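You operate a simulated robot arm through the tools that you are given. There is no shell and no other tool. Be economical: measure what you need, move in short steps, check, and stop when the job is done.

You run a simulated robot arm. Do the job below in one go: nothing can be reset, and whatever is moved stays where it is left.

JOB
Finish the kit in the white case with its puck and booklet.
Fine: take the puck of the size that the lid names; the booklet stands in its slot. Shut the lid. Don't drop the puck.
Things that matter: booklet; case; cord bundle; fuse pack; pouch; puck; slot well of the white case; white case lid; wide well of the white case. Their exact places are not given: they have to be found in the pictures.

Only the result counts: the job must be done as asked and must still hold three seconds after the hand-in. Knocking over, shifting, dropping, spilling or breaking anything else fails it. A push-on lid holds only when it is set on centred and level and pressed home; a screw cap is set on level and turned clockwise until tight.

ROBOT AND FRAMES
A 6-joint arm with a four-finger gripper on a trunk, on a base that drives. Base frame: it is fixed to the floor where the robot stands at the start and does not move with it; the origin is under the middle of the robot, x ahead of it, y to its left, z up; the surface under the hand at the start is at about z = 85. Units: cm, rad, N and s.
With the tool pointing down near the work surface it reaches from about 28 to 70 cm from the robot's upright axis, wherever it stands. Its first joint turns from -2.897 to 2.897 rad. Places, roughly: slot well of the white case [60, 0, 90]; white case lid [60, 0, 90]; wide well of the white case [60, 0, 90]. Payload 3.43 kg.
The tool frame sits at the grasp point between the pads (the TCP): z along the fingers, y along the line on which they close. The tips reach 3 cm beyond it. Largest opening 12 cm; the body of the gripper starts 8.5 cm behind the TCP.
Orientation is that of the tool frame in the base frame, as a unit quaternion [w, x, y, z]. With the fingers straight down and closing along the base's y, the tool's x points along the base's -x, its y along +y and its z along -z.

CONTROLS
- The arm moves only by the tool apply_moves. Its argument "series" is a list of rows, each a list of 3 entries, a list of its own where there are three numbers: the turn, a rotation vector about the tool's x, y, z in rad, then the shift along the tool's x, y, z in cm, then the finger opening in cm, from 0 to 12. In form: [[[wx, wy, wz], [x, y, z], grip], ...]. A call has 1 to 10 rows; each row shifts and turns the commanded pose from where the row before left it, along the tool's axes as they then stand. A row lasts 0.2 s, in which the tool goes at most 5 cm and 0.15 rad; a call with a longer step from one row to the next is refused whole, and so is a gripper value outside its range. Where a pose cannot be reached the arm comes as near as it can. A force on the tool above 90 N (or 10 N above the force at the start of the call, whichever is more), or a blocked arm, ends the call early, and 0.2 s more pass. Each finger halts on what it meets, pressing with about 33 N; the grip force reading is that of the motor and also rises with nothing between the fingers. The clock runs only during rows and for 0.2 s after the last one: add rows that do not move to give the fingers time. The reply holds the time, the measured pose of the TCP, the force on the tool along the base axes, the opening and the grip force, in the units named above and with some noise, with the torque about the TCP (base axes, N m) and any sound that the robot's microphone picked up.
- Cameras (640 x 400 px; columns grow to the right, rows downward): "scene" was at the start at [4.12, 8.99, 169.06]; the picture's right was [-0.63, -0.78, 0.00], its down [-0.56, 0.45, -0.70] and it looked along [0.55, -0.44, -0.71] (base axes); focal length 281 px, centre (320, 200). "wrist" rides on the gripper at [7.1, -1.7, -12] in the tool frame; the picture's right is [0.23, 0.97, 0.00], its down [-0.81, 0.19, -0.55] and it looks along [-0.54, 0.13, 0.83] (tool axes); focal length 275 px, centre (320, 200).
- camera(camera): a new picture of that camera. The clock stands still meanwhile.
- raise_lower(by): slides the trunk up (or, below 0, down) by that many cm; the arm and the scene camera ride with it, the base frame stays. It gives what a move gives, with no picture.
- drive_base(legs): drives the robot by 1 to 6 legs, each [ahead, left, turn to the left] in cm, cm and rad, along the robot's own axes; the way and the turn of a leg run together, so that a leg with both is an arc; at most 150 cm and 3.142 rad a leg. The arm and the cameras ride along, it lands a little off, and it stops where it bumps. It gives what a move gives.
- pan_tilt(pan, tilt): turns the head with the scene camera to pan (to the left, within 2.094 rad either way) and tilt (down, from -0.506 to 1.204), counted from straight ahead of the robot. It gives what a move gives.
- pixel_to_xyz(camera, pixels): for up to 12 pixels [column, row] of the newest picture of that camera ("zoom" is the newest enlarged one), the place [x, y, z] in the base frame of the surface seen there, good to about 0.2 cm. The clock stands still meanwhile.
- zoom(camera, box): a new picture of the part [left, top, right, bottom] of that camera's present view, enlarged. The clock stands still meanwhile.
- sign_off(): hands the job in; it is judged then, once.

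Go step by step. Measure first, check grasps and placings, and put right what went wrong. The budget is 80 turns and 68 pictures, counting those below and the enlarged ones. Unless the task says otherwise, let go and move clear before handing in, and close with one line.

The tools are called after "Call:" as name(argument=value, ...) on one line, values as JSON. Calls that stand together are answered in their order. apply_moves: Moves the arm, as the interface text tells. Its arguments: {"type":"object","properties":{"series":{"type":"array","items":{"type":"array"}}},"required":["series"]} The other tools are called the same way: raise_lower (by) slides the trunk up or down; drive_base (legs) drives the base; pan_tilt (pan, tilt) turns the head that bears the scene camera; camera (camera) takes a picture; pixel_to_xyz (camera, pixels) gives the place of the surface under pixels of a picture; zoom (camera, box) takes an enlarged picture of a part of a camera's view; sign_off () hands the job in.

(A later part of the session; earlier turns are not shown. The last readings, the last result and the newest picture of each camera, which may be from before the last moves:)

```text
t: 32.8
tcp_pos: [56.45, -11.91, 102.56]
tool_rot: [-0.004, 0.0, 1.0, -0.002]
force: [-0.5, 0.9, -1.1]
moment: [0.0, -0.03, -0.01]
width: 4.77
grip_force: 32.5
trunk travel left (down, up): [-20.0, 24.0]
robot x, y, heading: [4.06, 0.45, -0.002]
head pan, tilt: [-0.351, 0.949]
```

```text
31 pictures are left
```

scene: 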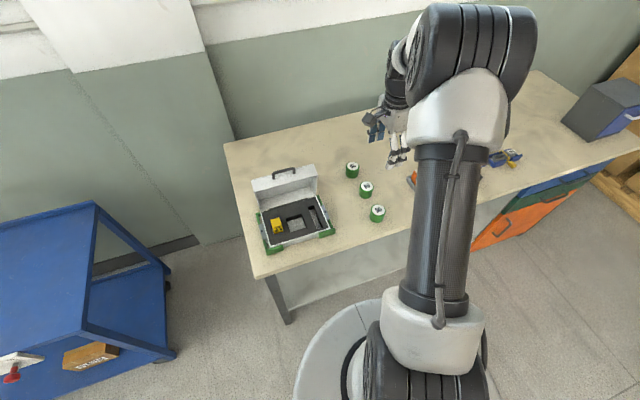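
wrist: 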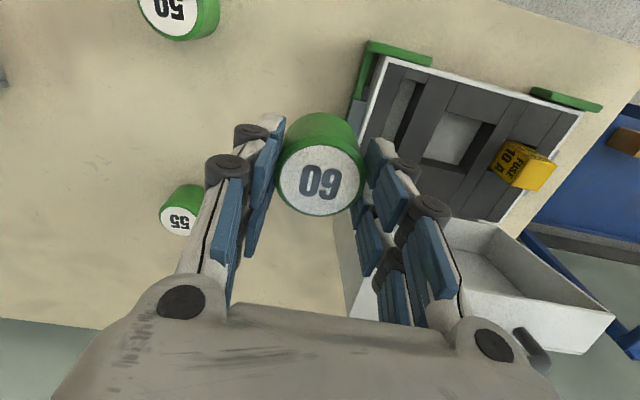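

Call:
zoom(camera="wrist", box=[350, 40, 610, 230])

Call:
pixel_to_xyz(camera="wrist", pixels=[[443, 106], [496, 122], [465, 170], [420, 158], [450, 135], [410, 75], [390, 140], [500, 150], [520, 187], [545, 191], [510, 145], [440, 110]])

```text
2.11 times, centred on (480, 135) of wrist
```

zoom: 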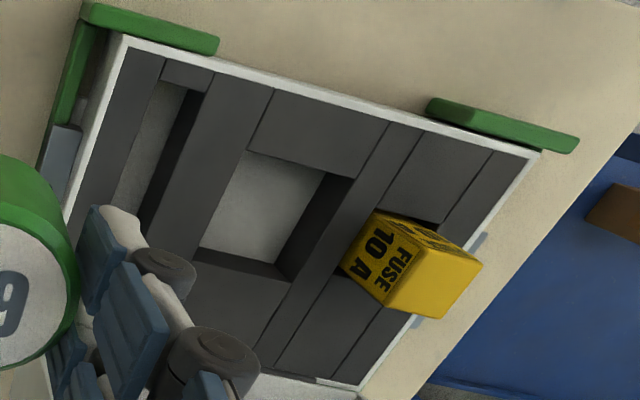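

```text
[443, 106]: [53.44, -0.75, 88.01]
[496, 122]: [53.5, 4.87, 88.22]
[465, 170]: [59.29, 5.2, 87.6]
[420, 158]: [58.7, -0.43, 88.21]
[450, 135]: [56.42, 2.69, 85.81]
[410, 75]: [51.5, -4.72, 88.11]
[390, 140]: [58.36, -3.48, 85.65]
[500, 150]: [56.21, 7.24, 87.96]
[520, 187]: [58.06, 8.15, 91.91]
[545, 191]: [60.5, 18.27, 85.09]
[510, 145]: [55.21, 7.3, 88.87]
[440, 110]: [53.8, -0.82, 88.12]
```

Call:
pixel_to_xyz(camera="zoom", pixels=[[290, 157], [325, 166], [235, 164], [210, 212], [345, 200], [300, 262], [215, 258], [250, 268], [358, 230], [350, 265], [344, 276], [375, 213]])

```text
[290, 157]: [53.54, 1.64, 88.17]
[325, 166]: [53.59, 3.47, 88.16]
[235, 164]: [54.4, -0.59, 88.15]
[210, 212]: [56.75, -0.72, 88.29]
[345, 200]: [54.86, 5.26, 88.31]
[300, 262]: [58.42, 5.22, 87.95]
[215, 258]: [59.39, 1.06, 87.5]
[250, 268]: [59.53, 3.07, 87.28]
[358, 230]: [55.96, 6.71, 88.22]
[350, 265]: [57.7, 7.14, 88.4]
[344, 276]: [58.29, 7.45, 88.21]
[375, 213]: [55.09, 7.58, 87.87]
```

The wide well is centred at about (56.5, 2.3) and is roughly 5.5 cm square. The fuse pack edge is at y≈7.2, so I'll turn the hand 45° to give the fingers more room, then hover above the well.

Call:
apply_moves(series=[[[0, 0, 0], [0, 3.6, 0], 3.8], [[0, 0, 0], [0, 3.6, 0], 3.8], [[0, 0, 0], [0, 3.6, 0], 3.8], [[0, 0, 0], [0, 3.4, 0], 3.8], [[0, 0, -0.15], [0, 0, 0], 3.8], [[0, 0, -0.15], [0, 0, 0], 3.8], [[0, 0, -0.15], [0, 0, 0], 3.8], [[0, 0, -0.15], [0, 0, 0], 3.8], [[0, 0, -0.15], [0, 0, 0], 3.8], [[0, 0, -0.035], [0, 0, 0], 3.8]])

Call:
camera(camera="wrist")

Call:
zoom(camera="scene", box=[210, 120, 390, 270])

```text
t: 35.0
tcp_pos: [56.45, 2.55, 102.6]
tool_rot: [-0.003, -0.384, 0.923, -0.001]
force: [0.3, -0.3, -0.5]
moment: [0.01, 0.03, 0.0]
width: 4.77
grip_force: 33.2
trunk travel left (down, up): [-20.0, 24.0]
robot x, y, heading: [3.69, -0.33, -0.001]
head pan, tilt: [-0.351, 0.949]
```

```text
29 pictures are left
```

wrist: 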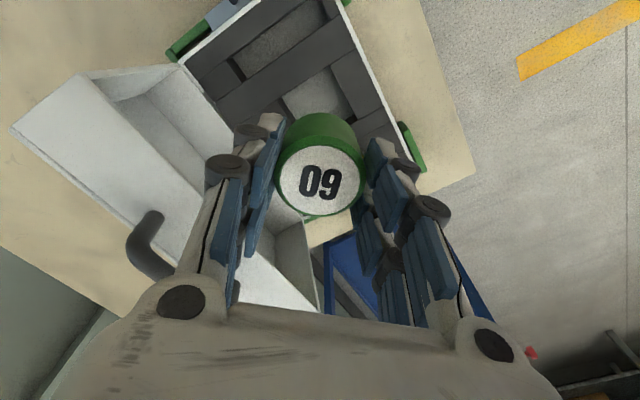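

```text
2.67 times, centred on (300, 195) of scene
```

zoom: 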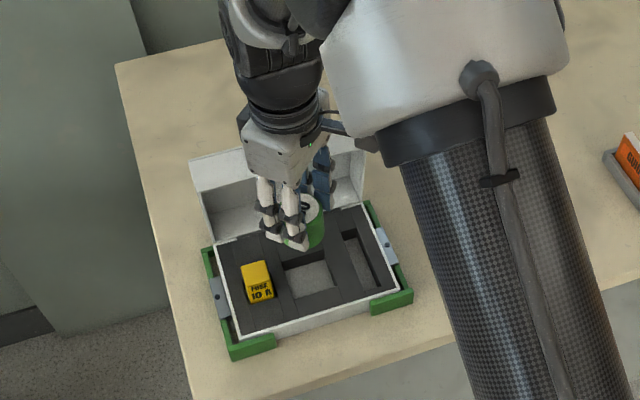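

I'm hovering above the well with the puck at (320,180) in view. I'll measure the puck's own top face against the well edges in the same picture.

Call:
pixel_to_xyz(camera="wrist", pixels=[[280, 180], [362, 180], [320, 148], [320, 213], [320, 180], [330, 70], [350, 90], [300, 92], [285, 95], [355, 115]])

Call:
zoom(camera="wrist", box=[220, 40, 420, 200])

```text
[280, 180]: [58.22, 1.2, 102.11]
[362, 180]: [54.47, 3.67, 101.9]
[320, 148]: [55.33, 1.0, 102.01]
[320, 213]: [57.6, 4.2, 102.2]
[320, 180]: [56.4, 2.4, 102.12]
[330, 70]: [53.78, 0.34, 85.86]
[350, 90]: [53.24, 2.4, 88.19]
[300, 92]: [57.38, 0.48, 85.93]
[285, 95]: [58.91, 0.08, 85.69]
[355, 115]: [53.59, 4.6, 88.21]
```

```text
2.50 times, centred on (320, 120) of wrist
```

zoom: 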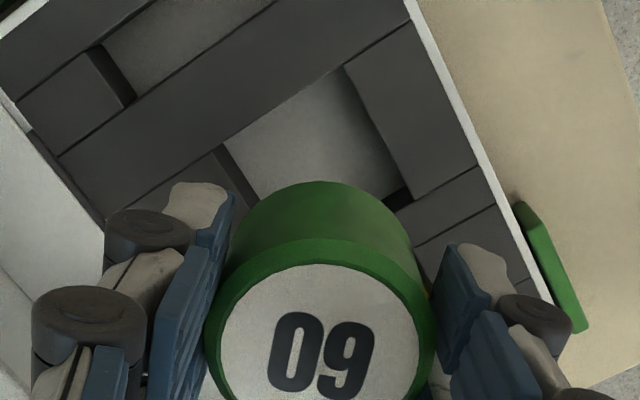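

Call:
pixel_to_xyz(camera="zoom", pixels=[[343, 64], [300, 90], [260, 117], [224, 140], [222, 152], [363, 95], [385, 140], [400, 170], [408, 192], [330, 80], [230, 165], [412, 208]])

```text
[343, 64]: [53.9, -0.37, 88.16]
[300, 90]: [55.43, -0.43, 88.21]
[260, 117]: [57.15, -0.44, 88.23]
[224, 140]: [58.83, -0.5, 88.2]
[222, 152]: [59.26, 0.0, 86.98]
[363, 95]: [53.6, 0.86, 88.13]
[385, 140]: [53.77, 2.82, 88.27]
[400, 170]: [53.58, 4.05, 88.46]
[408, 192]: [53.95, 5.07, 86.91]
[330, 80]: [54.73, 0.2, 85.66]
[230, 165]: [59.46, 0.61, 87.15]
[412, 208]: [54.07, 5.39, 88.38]
```

The puck at (56.4, 2.5) and the well centre at (56.5, 2.4) agree within a millimetre or so. I'll descend to just above the rim, then ease in with small steps.

Call:
apply_moves(series=[[[0, 0, 0], [0, -0.14, 2], 3.8], [[0, 0, 0], [0, 0, 2.5], 3.8], [[0, 0, 0], [0, 0, 2.5], 3.8], [[0, 0, 0], [0, 0, 1.5], 3.8], [[0, 0, 0], [0, 0, 0.7], 3.8], [[0, 0, 0], [0, 0, 0.7], 3.8], [[0, 0, 0], [0, 0, 0.5], 3.8], [[0, 0, 0], [0, 0, 0], 3.8]])

Call:
camera(camera="wrist")

```text
t: 36.8
tcp_pos: [56.42, 2.46, 92.2]
tool_rot: [-0.004, -0.383, 0.924, 0.0]
force: [0.1, 0.0, -1.1]
moment: [0.01, 0.01, 0.01]
width: 4.77
grip_force: 33.5
trunk travel left (down, up): [-20.0, 24.0]
robot x, y, heading: [3.91, -0.14, -0.001]
head pan, tilt: [-0.351, 0.949]
```

```text
26 pictures are left
```

wrist: 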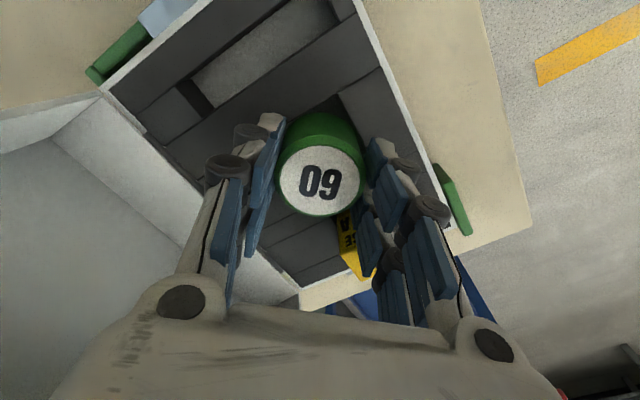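

The puck's lower edge is inside the well with no contact force. I'll ease down in small steps until it touches.

Call:
apply_moves(series=[[[0, 0, 0], [0, 0, 0.3], 3.8], [[0, 0, 0], [0, 0, 0.3], 3.8], [[0, 0, 0], [0, 0, 0.15], 3.8], [[0, 0, 0], [0, 0, 0.1], 3.8], [[0, 0, 0], [0, 0, 0], 3.8]])

```text
t: 38.0
tcp_pos: [56.41, 2.35, 91.43]
tool_rot: [-0.004, -0.382, 0.924, -0.001]
force: [-0.5, -0.4, -2.0]
moment: [0.04, 0.0, -0.01]
width: 4.75
grip_force: 33.0
trunk travel left (down, up): [-20.0, 24.0]
robot x, y, heading: [4.33, 0.28, -0.0]
head pan, tilt: [-0.351, 0.949]
```

Call:
apply_moves(series=[[[0, 0, 0], [0, 0, 0.1], 3.8], [[0, 0, 0], [0, 0, 0.1], 3.8], [[0, 0, 0], [0, 0, 0.08], 3.8], [[0, 0, 0], [0, 0, 0], 3.8]])

```text
t: 39.0
tcp_pos: [56.5, 2.41, 91.13]
tool_rot: [-0.004, -0.382, 0.924, -0.001]
force: [-1.1, 1.8, 1.1]
moment: [0.01, -0.07, -0.02]
width: 4.76
grip_force: 33.4
trunk travel left (down, up): [-20.0, 24.0]
robot x, y, heading: [4.07, -0.02, -0.002]
head pan, tilt: [-0.351, 0.949]
```

Call:
apply_moves(series=[[[0, 0, 0], [0, 0, 0.1], 3.8], [[0, 0, 0], [0, 0, 0], 3.8]])

Call:
camera(camera="wrist")

Call:
pixel_to_xyz(camera="wrist", pixels=[[320, 160], [300, 185], [345, 185], [320, 205]])

```text
t: 39.6
tcp_pos: [56.46, 2.41, 91.32]
tool_rot: [-0.002, -0.383, 0.924, 0.0]
force: [-0.9, 0.1, 14.8]
moment: [0.17, -0.14, 0.03]
width: 4.75
grip_force: 33.4
trunk travel left (down, up): [-20.0, 24.0]
robot x, y, heading: [3.99, -0.05, 0.001]
head pan, tilt: [-0.351, 0.949]
```

```text
25 pictures are left
```

wrist: 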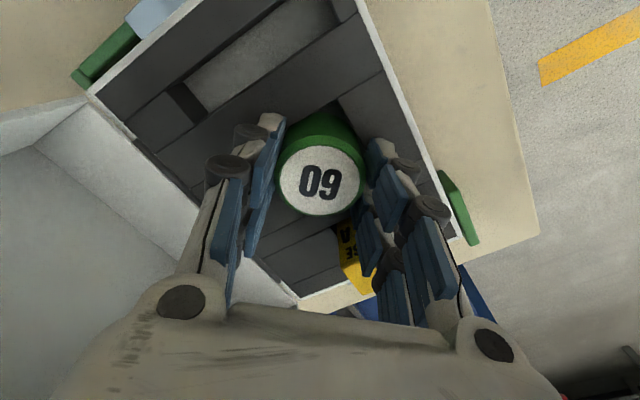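

```text
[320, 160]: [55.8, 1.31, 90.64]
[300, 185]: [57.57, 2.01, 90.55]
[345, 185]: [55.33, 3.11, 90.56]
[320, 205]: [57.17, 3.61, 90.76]
```

The force rose to 15 N and the puck top is at 90.6, so it is resting on the well floor. I'll release, rise straight up and look.

Call:
apply_moves(series=[[[0, 0, 0], [0, 0, 0], 5.2], [[0, 0, 0], [0, 0, 0], 6], [[0, 0, 0], [0, 0, -1], 6], [[0, 0, 0], [0, 0, -3], 6], [[0, 0, 0], [0, 0, -4], 6], [[0, 0, 0], [0, 0, -4], 6], [[0, 0, 0], [0, 0, -3], 6], [[0, 0, 0], [0, 0, 0], 6]])

Call:
camera(camera="wrist")

```text
t: 41.4
tcp_pos: [56.51, 2.61, 106.25]
tool_rot: [-0.004, -0.382, 0.924, 0.0]
force: [0.4, -0.2, -0.6]
moment: [0.0, 0.01, 0.01]
width: 6.0
grip_force: 0.1
trunk travel left (down, up): [-20.0, 24.0]
robot x, y, heading: [4.14, -0.23, -0.0]
head pan, tilt: [-0.351, 0.949]
```

```text
24 pictures are left
```

wrist: 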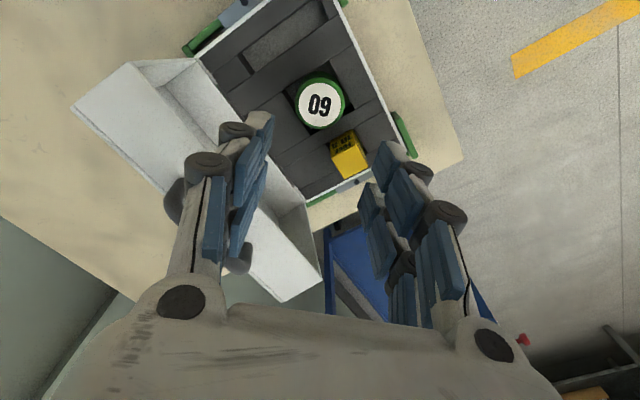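

The puck sits in the wide well at (320,103). For the booklet I'll turn the hand back, raise it, and drive the base 25 cm to the right for reach.

Call:
apply_moves(series=[[[0, 0, 0], [0, 0, -3], 6], [[0, 0, 0.15], [0, 0, 0], 6], [[0, 0, 0.15], [0, 0, 0], 6], [[0, 0, 0.15], [0, 0, 0], 6], [[0, 0, 0.15], [0, 0, 0], 6], [[0, 0, 0.15], [0, 0, 0], 6], [[0, 0, 0.035], [0, 0, 0], 6], [[0, 0, 0], [0, -4, 0], 6], [[0, 0, 0], [0, -4, 0], 6], [[0, 0, 0], [0, -4, 0], 6]])

Call:
drive_base(legs=[[0, -25, 0]])

Call:
camera(camera="wrist")

```text
t: 43.6
tcp_pos: [56.44, -9.69, 109.14]
tool_rot: [-0.003, 0.0, 1.0, 0.0]
force: [0.5, -0.4, -0.7]
moment: [0.02, 0.01, 0.02]
width: 6.0
grip_force: 0.0
trunk travel left (down, up): [-20.0, 24.0]
robot x, y, heading: [4.26, -0.2, -0.006]
head pan, tilt: [-0.351, 0.949]
```

```text
t: 45.5
tcp_pos: [56.56, -34.49, 109.13]
tool_rot: [-0.004, -0.001, 1.0, -0.001]
force: [0.3, -1.4, -0.3]
moment: [0.07, 0.01, 0.01]
width: 6.01
grip_force: 0.0
trunk travel left (down, up): [-20.0, 24.0]
robot x, y, heading: [3.98, -25.01, -0.0]
head pan, tilt: [-0.351, 0.949]
```

```text
23 pictures are left
```

wrist: 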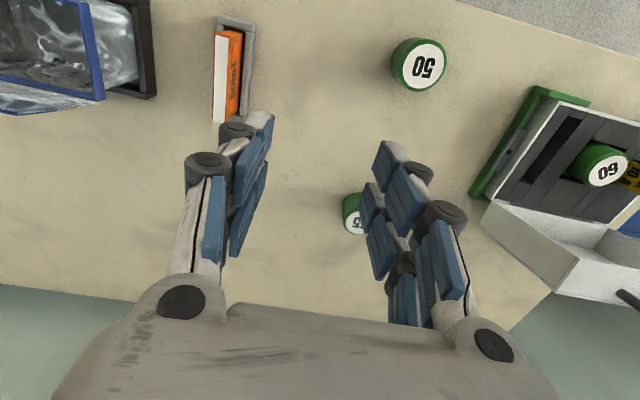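

The booklet is at (228,75). I'll move over it for a close measurement.

Call:
apply_moves(series=[[[0, 0, 0], [1.8, -3.3, 1.7], 6], [[0, 0, 0], [1.8, -3.3, 1.7], 6], [[0, 0, 0], [1.8, -3.3, 1.7], 6], [[0, 0, 0], [0, 0, 0], 6]])

Call:
zoom(camera="wrist", box=[240, 30, 440, 170])

```text
t: 46.5
tcp_pos: [51.11, -44.3, 103.86]
tool_rot: [-0.003, -0.002, 1.0, -0.002]
force: [-0.6, -0.7, 0.3]
moment: [-0.04, -0.01, 0.05]
width: 6.01
grip_force: 0.0
trunk travel left (down, up): [-20.0, 24.0]
robot x, y, heading: [4.13, -25.31, 0.005]
head pan, tilt: [-0.351, 0.949]
```

```text
2.86 times, centred on (340, 100) of wrist
```

zoom: 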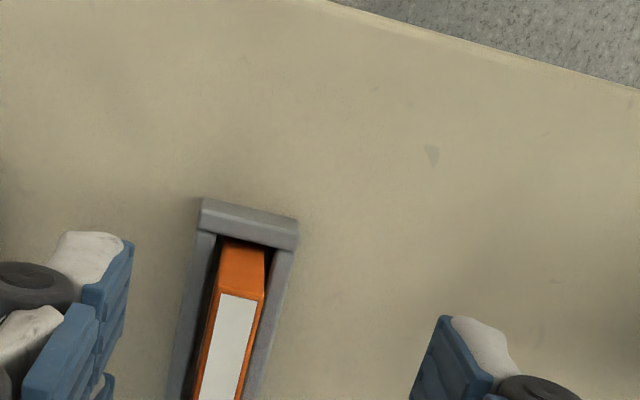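

Call:
zoom(camera="wrist", box=[230, 80, 410, 240])

```text
2.50 times, centred on (320, 160) of wrist
```

zoom: 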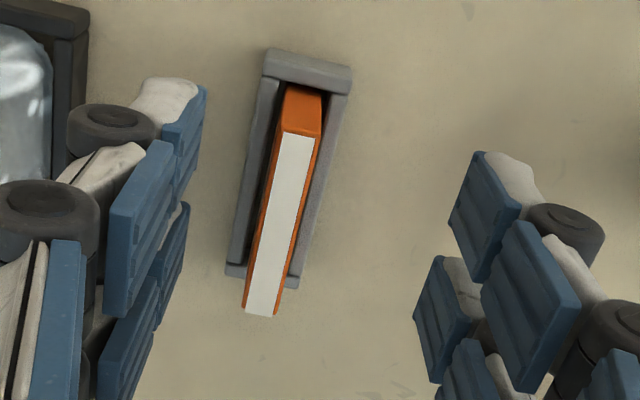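

Call:
pixel_to_xyz(camera="zoom", pixels=[[298, 142], [280, 225], [262, 308], [272, 225], [289, 225], [304, 225], [263, 225], [285, 145], [310, 145], [250, 305], [275, 305], [305, 110]])

```text
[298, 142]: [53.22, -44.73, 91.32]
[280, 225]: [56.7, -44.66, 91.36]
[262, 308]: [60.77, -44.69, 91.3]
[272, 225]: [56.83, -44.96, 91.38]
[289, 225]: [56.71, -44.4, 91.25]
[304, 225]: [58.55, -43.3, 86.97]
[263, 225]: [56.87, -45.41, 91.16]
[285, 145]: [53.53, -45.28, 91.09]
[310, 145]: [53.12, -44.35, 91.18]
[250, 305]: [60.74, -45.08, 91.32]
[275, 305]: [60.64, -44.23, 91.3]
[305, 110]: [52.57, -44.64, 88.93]
```

The booklet spans x 53.0–60.9 and y −45.3 to −44.25, with its top at 91.3 and its long side along x. I'll line up, descend to z 91.8 and grip it mid-length.

Call:
apply_moves(series=[[[0, 0, 0], [-3, -0.4, 0], 5], [[0, 0, 0], [-2.9, 0, 0], 5], [[0, 0, 0], [0, 0, 3], 5], [[0, 0, 0], [0, 0, 3], 5], [[0, 0, 0], [0, 0, 3], 5], [[0, 0, 0], [0, 0, 2], 5], [[0, 0, 0], [0, 0, 1], 5], [[0, 0, 0], [0, 0, 0], 5]])

Call:
camera(camera="wrist")

```text
t: 48.3
tcp_pos: [56.86, -44.68, 92.15]
tool_rot: [-0.003, -0.002, 1.0, -0.002]
force: [-0.6, 0.2, -0.3]
moment: [-0.02, 0.01, 0.0]
width: 5.02
grip_force: 0.2
trunk travel left (down, up): [-20.0, 24.0]
robot x, y, heading: [3.97, -24.88, 0.0]
head pan, tilt: [-0.351, 0.949]
```

```text
20 pictures are left
```

wrist: 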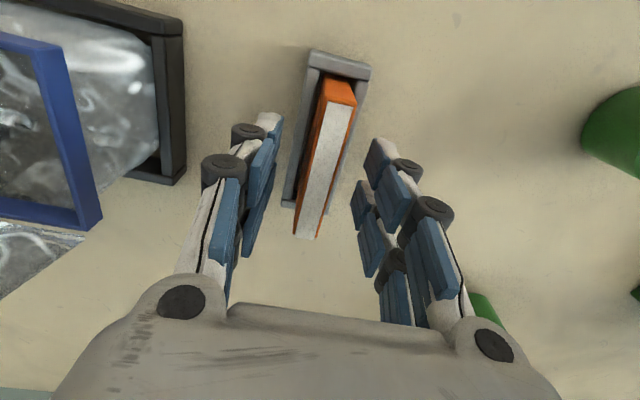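

The booklet stands between the pads. I'll lower 0.3 cm and close.

Call:
apply_moves(series=[[[0, 0, 0], [0, 0, 0.3], 3], [[0, 0, 0], [0, 0, 0], 1.8], [[0, 0, 0], [0, 0, 0], 0.8], [[0, 0, 0], [0, 0, 0], 0.8], [[0, 0, 0], [0, 0, 0], 0.8]])

```text
t: 49.5
tcp_pos: [57.02, -44.73, 91.76]
tool_rot: [-0.004, -0.002, 1.0, -0.002]
force: [0.3, 0.1, 0.6]
moment: [0.0, -0.03, -0.03]
width: 1.54
grip_force: 33.1
trunk travel left (down, up): [-20.0, 24.0]
robot x, y, heading: [4.05, -24.98, 0.003]
head pan, tilt: [-0.351, 0.949]
```

Gripped at 1.54 cm thickness. I'll lift straight out.

Call:
apply_moves(series=[[[0, 0, 0], [0, 0, -1], 0.8], [[0, 0, 0], [0, 0, -1.5], 0.8], [[0, 0, 0], [0, 0, -2], 0.8], [[0, 0, 0], [0, 0, -3], 0.8], [[0, 0, 0], [0, 0, -3], 0.8], [[0, 0, 0], [0, 0, -3.5], 0.8], [[0, 0, 0], [0, 0, 0], 0.8]])

Call:
camera(camera="wrist")

```text
t: 51.1
tcp_pos: [56.92, -44.65, 105.75]
tool_rot: [-0.003, -0.002, 1.0, -0.002]
force: [0.4, 0.8, -0.4]
moment: [0.04, 0.01, 0.01]
width: 1.53
grip_force: 32.9
trunk travel left (down, up): [-20.0, 24.0]
robot x, y, heading: [3.73, -24.55, 0.0]
head pan, tilt: [-0.351, 0.949]
```

```text
19 pictures are left
```

wrist: 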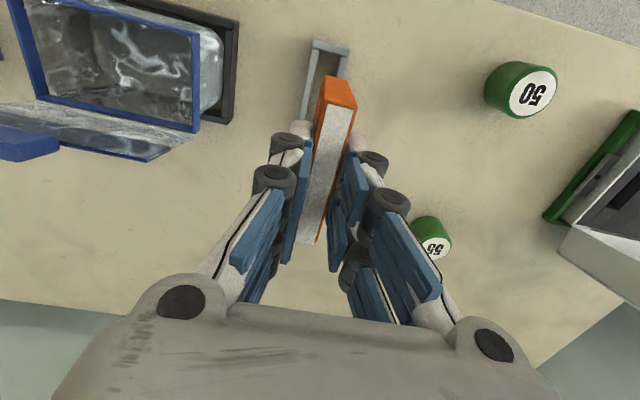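

The booklet is free of its holder and held. I'll drive back left 25 cm and stop short of the case to measure the slot.

Call:
drive_base(legs=[[0, 25, 0]])

Call:
apply_moves(series=[[[0, 0, 0], [0, 3, 0], 0.8], [[0, 0, 0], [0, 3, 0], 0.8], [[0, 0, 0], [0, 0, 0], 0.8]])

Call:
camera(camera="wrist")

```text
t: 52.9
tcp_pos: [56.9, -19.12, 105.89]
tool_rot: [-0.004, -0.002, 1.0, -0.002]
force: [0.4, -0.2, -1.0]
moment: [-0.08, -0.01, -0.01]
width: 1.56
grip_force: 33.3
trunk travel left (down, up): [-20.0, 24.0]
robot x, y, heading: [3.88, 0.22, 0.001]
head pan, tilt: [-0.351, 0.949]
```

```text
t: 53.7
tcp_pos: [57.08, -13.29, 105.79]
tool_rot: [-0.003, -0.003, 1.0, -0.001]
force: [0.5, 0.6, -1.2]
moment: [0.01, -0.02, 0.02]
width: 1.57
grip_force: 33.4
trunk travel left (down, up): [-20.0, 24.0]
robot x, y, heading: [4.06, 0.39, 0.001]
head pan, tilt: [-0.351, 0.949]
```

```text
18 pictures are left
```

wrist: 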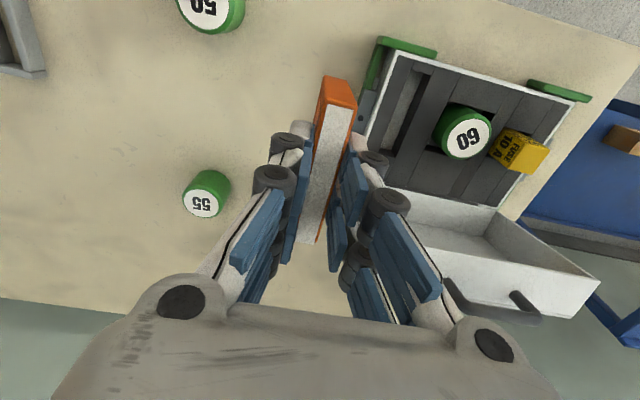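

Call:
zoom(camera="wrist", box=[300, 40, 480, 200])

```text
2.50 times, centred on (390, 120) of wrist
```

zoom: 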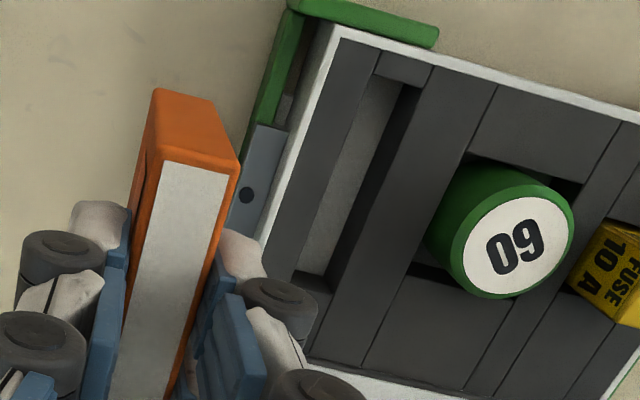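

Call:
pixel_to_xyz(camera="zoom", pixels=[[364, 90], [340, 150], [310, 220], [422, 95], [395, 160], [350, 260], [395, 76], [380, 72], [308, 295], [150, 200], [222, 190], [190, 165]])

```text
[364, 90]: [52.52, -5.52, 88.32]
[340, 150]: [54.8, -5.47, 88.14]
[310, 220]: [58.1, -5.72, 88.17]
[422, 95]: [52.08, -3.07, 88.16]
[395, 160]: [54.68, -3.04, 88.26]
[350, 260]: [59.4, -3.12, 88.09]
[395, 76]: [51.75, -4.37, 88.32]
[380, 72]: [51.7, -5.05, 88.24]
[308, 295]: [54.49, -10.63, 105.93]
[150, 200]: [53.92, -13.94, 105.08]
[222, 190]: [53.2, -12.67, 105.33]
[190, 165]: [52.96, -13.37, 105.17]
```

The slot spans about x 51.9–61.0 and y −5.25 to −3.15, centred at (56.45, −4.2). I'll move over it and descend until the booklet's bottom is about 1 cm above the insert.

Call:
apply_moves(series=[[[0, 0, 0], [0.5, 3, 0], 0.8], [[0, 0, 0], [0, 3, 0], 0.8], [[0, 0, 0], [0, 3.1, 0], 0.8], [[0, 0, 0], [0, 0, 2.5], 0.8], [[0, 0, 0], [0, 0, 2.5], 0.8], [[0, 0, 0], [0, 0, 2.5], 0.8], [[0, 0, 0], [0, 0, 1.5], 0.8], [[0, 0, 0], [0, 0, 1], 0.8], [[0, 0, 0], [0, 0, 0], 0.8]])

Call:
camera(camera="wrist")

Call:
zoom(camera="scene", box=[230, 150, 350, 260])

```text
t: 55.7
tcp_pos: [56.19, -4.0, 95.68]
tool_rot: [-0.003, -0.002, 1.0, -0.001]
force: [0.1, 0.0, -0.4]
moment: [0.04, 0.02, 0.0]
width: 1.51
grip_force: 33.0
trunk travel left (down, up): [-20.0, 24.0]
robot x, y, heading: [3.92, 0.15, 0.004]
head pan, tilt: [-0.351, 0.949]
```

```text
16 pictures are left
```

wrist: 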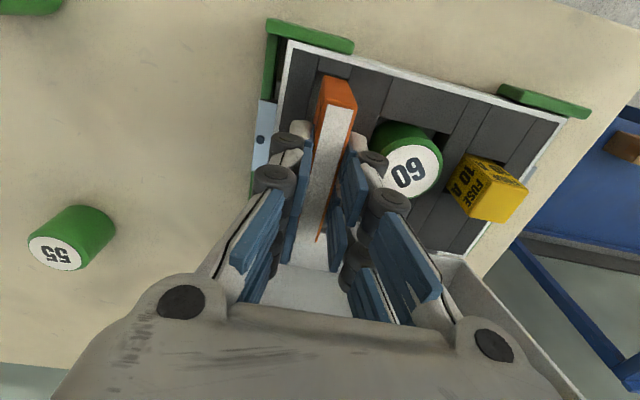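

```text
3.64 times, centred on (290, 205) of scene
```

zoom: 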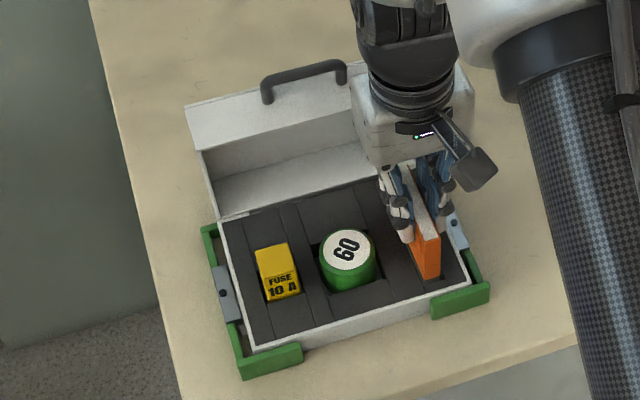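

The booklet hovers over the slot. I'll check its measured edges against the slot's visible edges.

Call:
zoom(camera="wrist", box=[270, 50, 400, 150])

Call:
pixel_to_xyz(camera="wrist", pixels=[[325, 110], [350, 110], [338, 106], [322, 90], [352, 90], [337, 80], [337, 76], [318, 90], [365, 90]])

```text
4.00 times, centred on (335, 100) of wrist
```

zoom: 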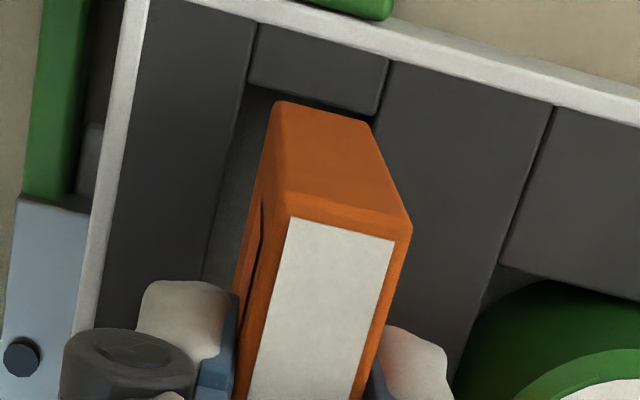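

```text
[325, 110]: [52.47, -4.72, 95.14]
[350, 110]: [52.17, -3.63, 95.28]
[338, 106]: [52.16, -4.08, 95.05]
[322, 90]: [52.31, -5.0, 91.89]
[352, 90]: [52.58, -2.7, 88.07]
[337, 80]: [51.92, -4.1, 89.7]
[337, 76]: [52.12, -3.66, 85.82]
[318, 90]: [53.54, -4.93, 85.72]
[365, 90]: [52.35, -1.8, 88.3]
```

The booklet's front end is at x≈52.1 and it sits slightly toward +y. I'll correct by +0.4 in x and −0.13 in y, then ease down into the slot.

Call:
apply_moves(series=[[[0, 0, 0], [-0.4, -0.13, 0], 0.8], [[0, 0, 0], [0, 0, 0.5], 0.8], [[0, 0, 0], [0, 0, 0.5], 0.8], [[0, 0, 0], [0, 0, 0.4], 0.8], [[0, 0, 0], [0, 0, 0.3], 0.8], [[0, 0, 0], [0, 0, 0], 0.8]])

Call:
zoom(camera="wrist", box=[270, 50, 400, 150])

```text
t: 57.1
tcp_pos: [56.69, -4.23, 94.02]
tool_rot: [-0.004, -0.003, 1.0, -0.001]
force: [-0.1, 0.0, -0.9]
moment: [-0.01, -0.06, 0.01]
width: 1.52
grip_force: 33.1
trunk travel left (down, up): [-20.0, 24.0]
robot x, y, heading: [3.56, 0.49, 0.003]
head pan, tilt: [-0.351, 0.949]
```

```text
4.00 times, centred on (335, 100) of wrist
```

zoom: 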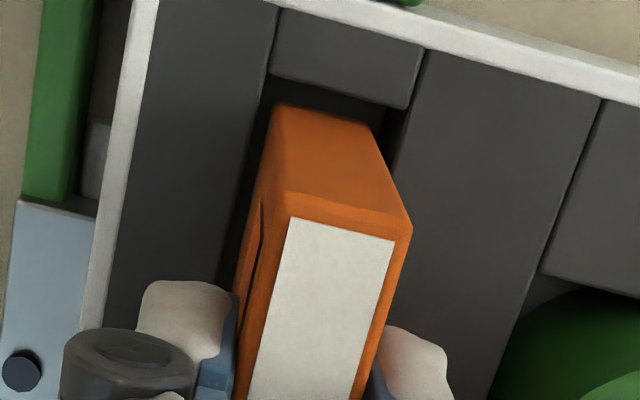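

The booklet is centred in the slot opening with gaps on both sides. I'll continue down in small steps.

Call:
apply_moves(series=[[[0, 0, 0], [0, 0, 0.4], 0.8], [[0, 0, 0], [0, 0, 0.4], 0.8], [[0, 0, 0], [0, 0, 0.3], 0.8], [[0, 0, 0], [0, 0, 0.15], 0.8], [[0, 0, 0], [0, 0, 0.15], 0.8], [[0, 0, 0], [0, 0, 0.1], 0.8], [[0, 0, 0], [0, 0, 0], 0.8]])

```text
t: 58.7
tcp_pos: [56.55, -4.27, 92.56]
tool_rot: [-0.003, -0.002, 1.0, -0.001]
force: [0.2, 0.8, -0.8]
moment: [-0.01, 0.03, 0.0]
width: 1.53
grip_force: 33.1
trunk travel left (down, up): [-20.0, 24.0]
robot x, y, heading: [3.96, 0.33, 0.005]
head pan, tilt: [-0.351, 0.949]
```

Call:
apply_moves(series=[[[0, 0, 0], [0, 0, 0.1], 0.8], [[0, 0, 0], [0, 0, 0.1], 0.8], [[0, 0, 0], [0, 0, 0.1], 0.8], [[0, 0, 0], [0, 0, 0.1], 0.8], [[0, 0, 0], [0, 0, 0], 0.8]])

```text
t: 59.9
tcp_pos: [56.55, -4.33, 92.5]
tool_rot: [0.0, -0.003, 1.0, -0.001]
force: [0.2, 0.4, 33.9]
moment: [0.0, -0.03, -0.01]
width: 1.56
grip_force: 32.7
trunk travel left (down, up): [-20.0, 24.0]
robot x, y, heading: [3.82, 0.46, 0.003]
head pan, tilt: [-0.351, 0.949]
```

Contact with the floor at 34 N. I'll ease up 0.2, release by a small opening, and rise straight up.

Call:
apply_moves(series=[[[0, 0, 0], [0, 0, -0.2], 0.8], [[0, 0, 0], [0, 0, 0], 2.4], [[0, 0, 0], [0, 0, 0], 2.4], [[0, 0, 0], [0, 0, -1.5], 2.4], [[0, 0, 0], [0, 0, -3], 2.4], [[0, 0, 0], [0, 0, -4], 3], [[0, 0, 0], [2, 0, -4], 3], [[0, 0, 0], [3, 0, -3], 3], [[0, 0, 0], [3, 0, 0], 3], [[0, 0, 0], [0, 0, 0], 3]])

Call:
camera(camera="wrist")

Call:
zoom(camera="scene", box=[230, 150, 350, 260])

```text
t: 62.1
tcp_pos: [48.86, -4.14, 107.84]
tool_rot: [-0.003, -0.004, 1.0, -0.001]
force: [0.5, 0.7, -0.4]
moment: [0.0, 0.01, 0.0]
width: 3.0
grip_force: 0.0
trunk travel left (down, up): [-20.0, 24.0]
robot x, y, heading: [3.97, 0.54, 0.004]
head pan, tilt: [-0.351, 0.949]
```

```text
12 pictures are left
```

wrist: 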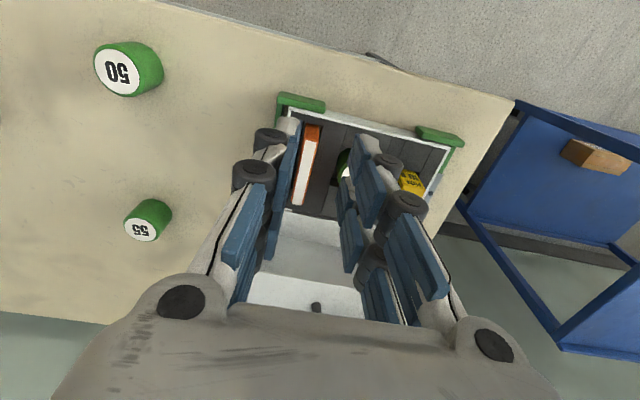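

```text
3.64 times, centred on (290, 205) of scene
```

zoom: 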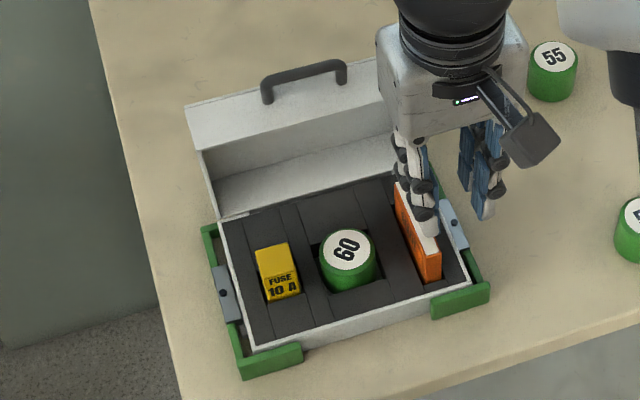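

Booklet, puck and fuse pack all stand in their wells. I'll measure the handle and booklet top, back the base off 4 cm, and roll the hand to take the handle again.

Call:
pixel_to_xyz(camera="zoom", pixels=[[305, 73], [285, 79], [335, 66], [267, 95], [343, 78], [425, 235], [433, 265], [350, 240], [190, 125], [360, 80], [270, 255]])

Call:
drive_base(legs=[[-4, 0, 0]])

Call:
apply_moves(series=[[[0, 0, 0.15], [0, 0, -1], 3], [[0, 0, 0.15], [0, 0, -1], 3], [[0, 0, 0.15], [0, 0, -1], 3], [[0, 0, 0.15], [0, 0, -1], 3], [[0, 0, 0.15], [0, 0, -1], 3], [[0, 0, 0.15], [0, 0, -1], 3], [[0, 0, 0.15], [0, 0, 0], 3], [[0, 0, 0.15], [0, 0, 0], 3], [[0, 0, 0.15], [0, 0, 0], 3], [[0, 0, 0.15], [0, 0, 0], 3]])

Call:
apply_moves(series=[[[0, 0, 0.071], [0, 0, 0], 3], [[0, 0, 0], [0, 0, 0], 3]])

```text
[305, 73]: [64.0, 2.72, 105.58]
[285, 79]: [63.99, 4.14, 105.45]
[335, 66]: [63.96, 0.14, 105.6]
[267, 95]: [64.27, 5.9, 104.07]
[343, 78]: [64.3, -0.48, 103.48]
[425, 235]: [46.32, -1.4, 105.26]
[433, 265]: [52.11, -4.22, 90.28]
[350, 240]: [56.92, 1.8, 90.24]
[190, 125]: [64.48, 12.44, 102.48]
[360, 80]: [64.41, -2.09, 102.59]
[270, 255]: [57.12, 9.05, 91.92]
```

```text
t: 63.0
tcp_pos: [44.62, -4.25, 107.84]
tool_rot: [-0.002, -0.002, 1.0, -0.002]
force: [-0.1, -0.3, -0.2]
moment: [0.03, -0.07, 0.0]
width: 2.99
grip_force: 0.0
trunk travel left (down, up): [-20.0, 24.0]
robot x, y, heading: [-0.29, 0.62, 0.007]
head pan, tilt: [-0.351, 0.949]
```

```text
t: 65.2
tcp_pos: [44.93, -4.2, 113.79]
tool_rot: [-0.001, 0.681, 0.733, -0.004]
force: [0.4, 0.0, 0.1]
moment: [-0.02, 0.02, 0.0]
width: 2.99
grip_force: 0.0
trunk travel left (down, up): [-20.0, 24.0]
robot x, y, heading: [-0.09, 0.34, 0.001]
head pan, tilt: [-0.351, 0.949]
```

```text
t: 65.8
tcp_pos: [44.85, -4.2, 113.81]
tool_rot: [-0.001, 0.706, 0.709, -0.004]
force: [-0.4, -0.2, 0.3]
moment: [-0.01, 0.05, 0.01]
width: 2.98
grip_force: 0.0
trunk travel left (down, up): [-20.0, 24.0]
robot x, y, heading: [0.03, 0.41, 0.002]
head pan, tilt: [-0.351, 0.949]
```

The bar is at about (64.3, 2.75, 105.2), with the lid at about 84°. I'll go above it, descend with the fingers straddling, and check.

Call:
apply_moves(series=[[[0, 0, 0], [1.4, 3.9, 0], 3.5], [[0, 0, 0], [1.4, 3.9, 0], 3.5], [[0, 0, 0], [1.4, 3.9, 0], 3.5], [[0, 0, 0], [1.4, 3.9, 0], 3.5], [[0, 0, 0], [1.35, 3.85, 0], 3.5], [[0, 0, 0], [0, 0, 2], 3.5], [[0, 0, 0], [0, 0, 0], 3.5]])

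Call:
camera(camera="wrist")

```text
t: 67.4
tcp_pos: [64.28, 2.89, 111.43]
tool_rot: [-0.001, 0.705, 0.709, -0.004]
force: [-0.4, 0.9, 0.0]
moment: [-0.02, 0.03, 0.04]
width: 3.49
grip_force: 0.0
trunk travel left (down, up): [-20.0, 24.0]
robot x, y, heading: [-0.1, 0.2, -0.002]
head pan, tilt: [-0.351, 0.949]
```

```text
10 pictures are left
```

wrist: 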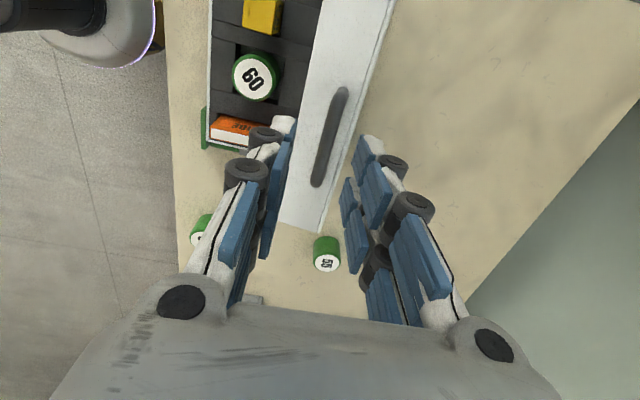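

Call:
pixel_to_xyz(camera="wrist", pixels=[[328, 140], [335, 115], [320, 170]])

Call:
apply_moves(series=[[[0, 0, 0], [0, 0.3, 1.5], 3.5], [[0, 0, 0], [0, 0, 1.5], 3.5], [[0, 0, 0], [0, 0, 1.2], 3.5], [[0, 0, 0], [0, 0, 0], 3.5], [[0, 0, 0], [0, 0, 0], 1.6], [[0, 0, 0], [0, 0, 0], 0.6], [[0, 0, 0], [0, 0, 0], 0.6]])

```text
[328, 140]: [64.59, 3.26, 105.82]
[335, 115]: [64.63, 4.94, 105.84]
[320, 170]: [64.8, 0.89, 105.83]
```

```text
t: 69.0
tcp_pos: [64.54, 2.7, 107.42]
tool_rot: [-0.002, 0.705, 0.709, -0.004]
force: [0.1, 2.1, 0.7]
moment: [0.14, 0.01, -0.21]
width: 0.95
grip_force: 29.4
trunk travel left (down, up): [-20.0, 24.0]
robot x, y, heading: [0.21, 0.36, 0.007]
head pan, tilt: [-0.351, 0.949]
```

The bar is gripped (0.95). I'll reverse the arc, rotating rigidly about the hinge at small steps.

Call:
apply_moves(series=[[[-0.1, 0, 0], [0, -1.84, 0.11], 0.6], [[-0.1, 0, 0], [0, -1.84, 0.11], 0.6], [[-0.1, 0, 0], [0, -1.84, 0.11], 0.6], [[0, 0, 0], [0, 0, 0], 0.6]])

Call:
apply_moves(series=[[[-0.1, 0, 0], [0, -1.84, 0.11], 0.6], [[-0.1, 0, 0], [0, -1.84, 0.11], 0.6], [[-0.1, 0, 0], [0, -1.84, 0.11], 0.6], [[-0.1, 0, 0], [0, -1.84, 0.11], 0.6], [[0, 0, 0], [0, 0, 0], 0.6]])

```text
t: 70.0
tcp_pos: [59.14, 2.79, 106.53]
tool_rot: [0.104, 0.698, 0.701, 0.103]
force: [0.1, 2.2, -0.1]
moment: [0.24, 0.01, 0.03]
width: 0.94
grip_force: 32.6
trunk travel left (down, up): [-20.0, 24.0]
robot x, y, heading: [0.38, 0.29, 0.003]
head pan, tilt: [-0.351, 0.949]
```

```text
t: 71.2
tcp_pos: [53.13, 3.01, 103.4]
tool_rot: [0.241, 0.663, 0.666, 0.241]
force: [-4.9, -8.8, 6.6]
moment: [-0.17, 0.05, -0.21]
width: 0.95
grip_force: 33.2
out of reach, approached as far as the arm can: row 2
trunk travel left (down, up): [-20.0, 24.0]
robot x, y, heading: [-0.09, -0.05, -0.002]
head pan, tilt: [-0.351, 0.949]
```

The lid is at about 44° and the arm is near its inner limit. I'll open the fingers slightly, keeping the bar caged, to see whether the lid holds by friction.

Call:
apply_moves(series=[[[0, 0, 0], [0, 0, 0], 1.6], [[0, 0, 0], [0, 0, 0], 3], [[0, 0, 0], [0, 0, 0], 3], [[0, 0, 0], [0, 0, 0], 3]])

Call:
camera(camera="wrist")

```text
t: 72.2
tcp_pos: [53.34, 3.36, 103.24]
tool_rot: [0.241, 0.663, 0.667, 0.239]
force: [0.2, 0.7, 0.3]
moment: [-0.03, -0.01, 0.01]
width: 3.03
grip_force: 0.0
trunk travel left (down, up): [-20.0, 24.0]
robot x, y, heading: [-0.38, 0.66, 0.003]
head pan, tilt: [-0.351, 0.949]
```

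```text
9 pictures are left
```

wrist: 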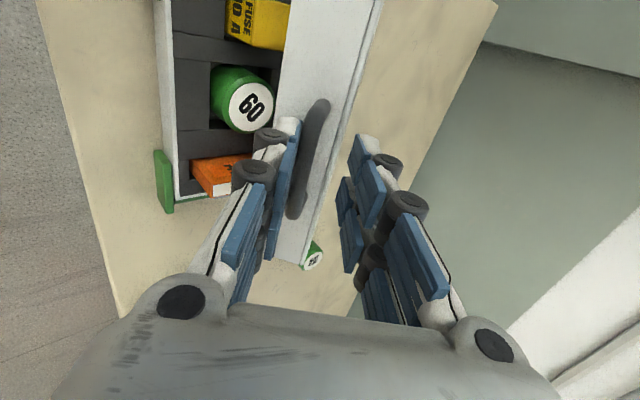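

The bar (310,160) has settled onto the lower finger, so I'll keep it supported. I'll narrow the cage and lower along the arc at fixed pitch.

Call:
apply_moves(series=[[[0, 0, 0], [0, 0, 0], 1.6], [[0, 0, 0], [0, 0, 0], 1.6], [[0, 0, 0], [0, -1.5, -0.15], 1.6], [[0, 0, 0], [0, -1.53, -0.03], 1.6], [[0, 0, 0], [0, -2.26, 0.53], 1.6], [[0, 0, 0], [0, 0, 0], 1.6]])

```text
t: 73.6
tcp_pos: [49.44, 3.23, 99.69]
tool_rot: [0.241, 0.663, 0.667, 0.24]
force: [-0.6, 0.2, -0.4]
moment: [0.02, -0.01, 0.0]
width: 1.62
grip_force: 0.6
trunk travel left (down, up): [-20.0, 24.0]
robot x, y, heading: [0.02, 0.55, 0.006]
head pan, tilt: [-0.351, 0.949]
```

On track with no force. I'll continue the last part of the arc.

Call:
apply_moves(series=[[[0, 0, 0], [0, -1.07, 0.43], 1.6], [[0, 0, 0], [0, -1.08, 0.44], 1.6], [[0, 0, 0], [0, -1.0, 0.6], 1.6], [[0, 0, 0], [0, -0.98, 0.61], 1.6], [[0, 0, 0], [0, -0.85, 0.66], 1.6], [[0, 0, 0], [0, -0.84, 0.67], 1.6], [[0, 0, 0], [0, 0, 0], 1.6]])

Call:
camera(camera="wrist")

```text
t: 75.2
tcp_pos: [47.01, 3.0, 93.29]
tool_rot: [0.241, 0.662, 0.667, 0.24]
force: [-0.2, 0.6, -0.9]
moment: [-0.01, 0.01, 0.0]
width: 1.65
grip_force: 0.5
trunk travel left (down, up): [-20.0, 24.0]
robot x, y, heading: [-0.21, 0.13, 0.001]
head pan, tilt: [-0.351, 0.949]
```

```text
8 pictures are left
```

wrist: 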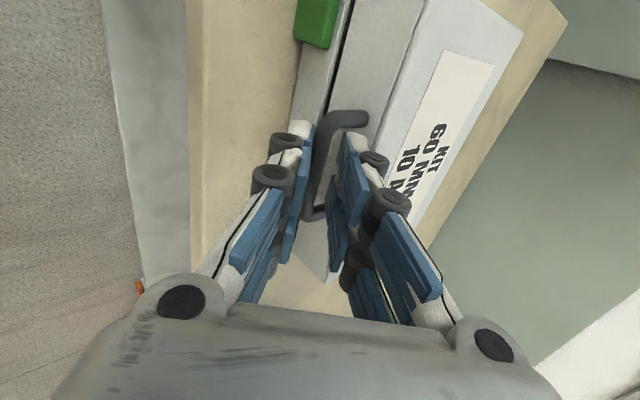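

A thin gap remains at the seam (345,60). I'll lower another 0.7 cm and then check.

Call:
apply_moves(series=[[[0, 0, 0], [0, -0.25, 0.28], 1.6], [[0, 0, 0], [0, -0.25, 0.28], 2.2], [[0, 0, 0], [0, 0, 0], 2.4], [[0, 0, 0], [0, 0, 0], 2.4]])

Call:
zoom(camera="wrist", box=[230, 0, 470, 240])

```text
t: 76.2
tcp_pos: [47.11, 3.17, 92.54]
tool_rot: [0.242, 0.662, 0.667, 0.24]
force: [1.2, 0.0, 0.3]
moment: [-0.02, 0.0, -0.02]
width: 2.41
grip_force: 0.0
trunk travel left (down, up): [-20.0, 24.0]
robot x, y, heading: [0.25, 0.32, 0.003]
head pan, tilt: [-0.351, 0.949]
```

```text
1.67 times, centred on (350, 120) of wrist
```

zoom: 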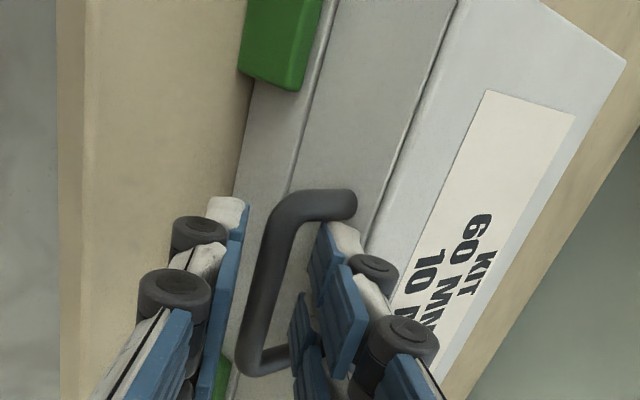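

The seam is shut. I'll back the fingers out along the tool axis.

Call:
apply_moves(series=[[[0, 0, 0], [0, 0, -1], 2.6], [[0, 0, 0], [0, 0, -1], 2.6], [[0, 0, 0], [0, 0, -1], 2.6], [[0, 0, 0], [0, 0, 0], 2.6]])

```text
t: 77.2
tcp_pos: [45.07, 3.26, 94.81]
tool_rot: [0.24, 0.663, 0.667, 0.239]
force: [0.4, 0.0, 0.0]
moment: [0.01, 0.01, -0.01]
width: 2.61
grip_force: 0.0
trunk travel left (down, up): [-20.0, 24.0]
robot x, y, heading: [0.15, 0.45, 0.006]
head pan, tilt: [-0.351, 0.949]
```

The fingers are clear of the handle. I'll rise, straighten the tool, close the fingers and come over the lid to press it home.

Call:
apply_moves(series=[[[0, 0, 0], [0, 2.1, -2.5], 2.6], [[0, 0, 0], [0, 2.1, -2.5], 1], [[0, 0, 0], [0, 2.1, -2.5], 0], [[0.14, 0, 0], [0, 0, 0], 0], [[0.14, 0, 0], [0, 0, 0], 0], [[0.14, 0, 0], [0, 0, 0], 0], [[0.14, 0, 0], [0, 0, 0], 0], [[0.13, 0, 0], [0, 0, 0], 0], [[0, 0, 0], [0, 3.5, 0], 0], [[0, 0, 0], [0, 0, 0], 0]])

Call:
camera(camera="wrist")

Call:
zoom(camera="scene", box=[200, 120, 460, 290])

```text
t: 79.4
tcp_pos: [48.68, 3.86, 104.73]
tool_rot: [0.02, 0.702, 0.711, 0.032]
force: [-0.7, -0.2, -0.3]
moment: [-0.04, -0.02, -0.03]
width: 0.0
grip_force: 32.4
out of reach, approached as far as the arm can: row 6
trunk travel left (down, up): [-20.0, 24.0]
robot x, y, heading: [-0.16, 0.28, 0.003]
head pan, tilt: [-0.351, 0.949]
```

```text
6 pictures are left
```

wrist: 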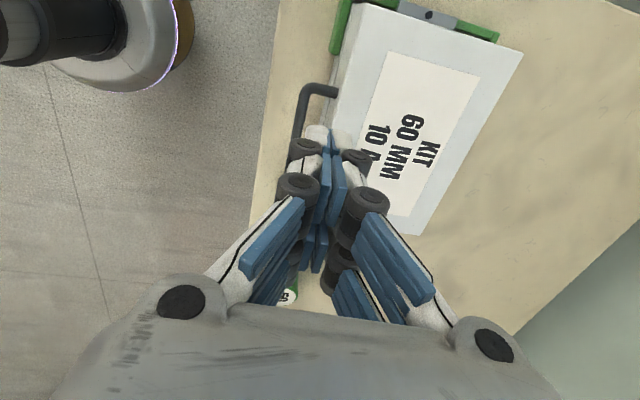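

```text
2.35 times, centred on (330, 205) of scene
```

zoom: 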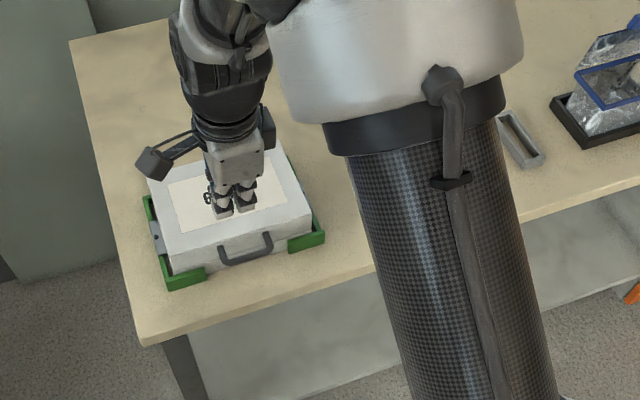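

The lid looks shut. I'll check that it is level by height readings, and press gently at the front centre.

Call:
pixel_to_xyz(camera="wrist", pixels=[[375, 20], [345, 110], [510, 60], [420, 220], [430, 70], [395, 90]])

Call:
apply_moves(series=[[[0, 0, 0], [-1.1, 4.6, 0], 0], [[0, 0, 0], [0, 0, 3], 0], [[0, 0, 0], [0, 0, 3], 0], [[0, 0, 0], [0, 0, 2], 0], [[0, 0, 0], [0, 0, 0.4], 0], [[0, 0, 0], [0, 0, 0.2], 0], [[0, 0, 0], [0, 0, 0], 0]])

```text
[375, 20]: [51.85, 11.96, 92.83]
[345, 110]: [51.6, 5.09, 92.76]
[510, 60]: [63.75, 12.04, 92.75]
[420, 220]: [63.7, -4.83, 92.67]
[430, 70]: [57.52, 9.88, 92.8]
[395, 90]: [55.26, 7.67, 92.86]
```

```text
t: 81.0
tcp_pos: [54.11, 2.89, 96.44]
tool_rot: [0.02, 0.703, 0.711, 0.034]
force: [-1.0, 0.2, 0.6]
moment: [-0.02, 0.0, -0.03]
width: 0.01
grip_force: 33.1
trunk travel left (down, up): [-20.0, 24.0]
robot x, y, heading: [-0.13, 0.4, 0.003]
head pan, tilt: [-0.351, 0.949]
```

The lid is level at z 92.8, the same as at the start. I'll press down in small steps.

Call:
apply_moves(series=[[[0, 0, 0], [0, 0, 0.2], 0], [[0, 0, 0], [0, 0, 0.2], 0], [[0, 0, 0], [0, 0, 0.2], 0], [[0, 0, 0], [0, 0, 0.1], 0], [[0, 0, 0], [0, 0, 0.1], 0], [[0, 0, 0], [0, 0, 0], 0]])

```text
t: 82.4
tcp_pos: [54.11, 2.89, 95.9]
tool_rot: [0.02, 0.702, 0.711, 0.033]
force: [-0.5, -0.3, -0.1]
moment: [-0.04, -0.01, 0.02]
width: 0.02
grip_force: 32.7
trunk travel left (down, up): [-20.0, 24.0]
robot x, y, heading: [0.03, 0.6, 0.001]
head pan, tilt: [-0.351, 0.949]
```

Call:
apply_moves(series=[[[0, 0, 0], [0, 0, 0.1], 0], [[0, 0, 0], [0, 0, 0.1], 0], [[0, 0, 0], [0, 0, 0.1], 0], [[0, 0, 0], [0, 0, 0.1], 0], [[0, 0, 0], [0, 0, 0], 0]])

```text
t: 83.6
tcp_pos: [54.2, 2.87, 95.4]
tool_rot: [0.022, 0.702, 0.711, 0.034]
force: [-1.1, 1.9, 12.4]
moment: [-0.16, 0.1, -0.01]
width: 0.01
grip_force: 32.7
trunk travel left (down, up): [-20.0, 24.0]
robot x, y, heading: [-0.34, 0.77, 0.004]
head pan, tilt: [-0.351, 0.949]
```

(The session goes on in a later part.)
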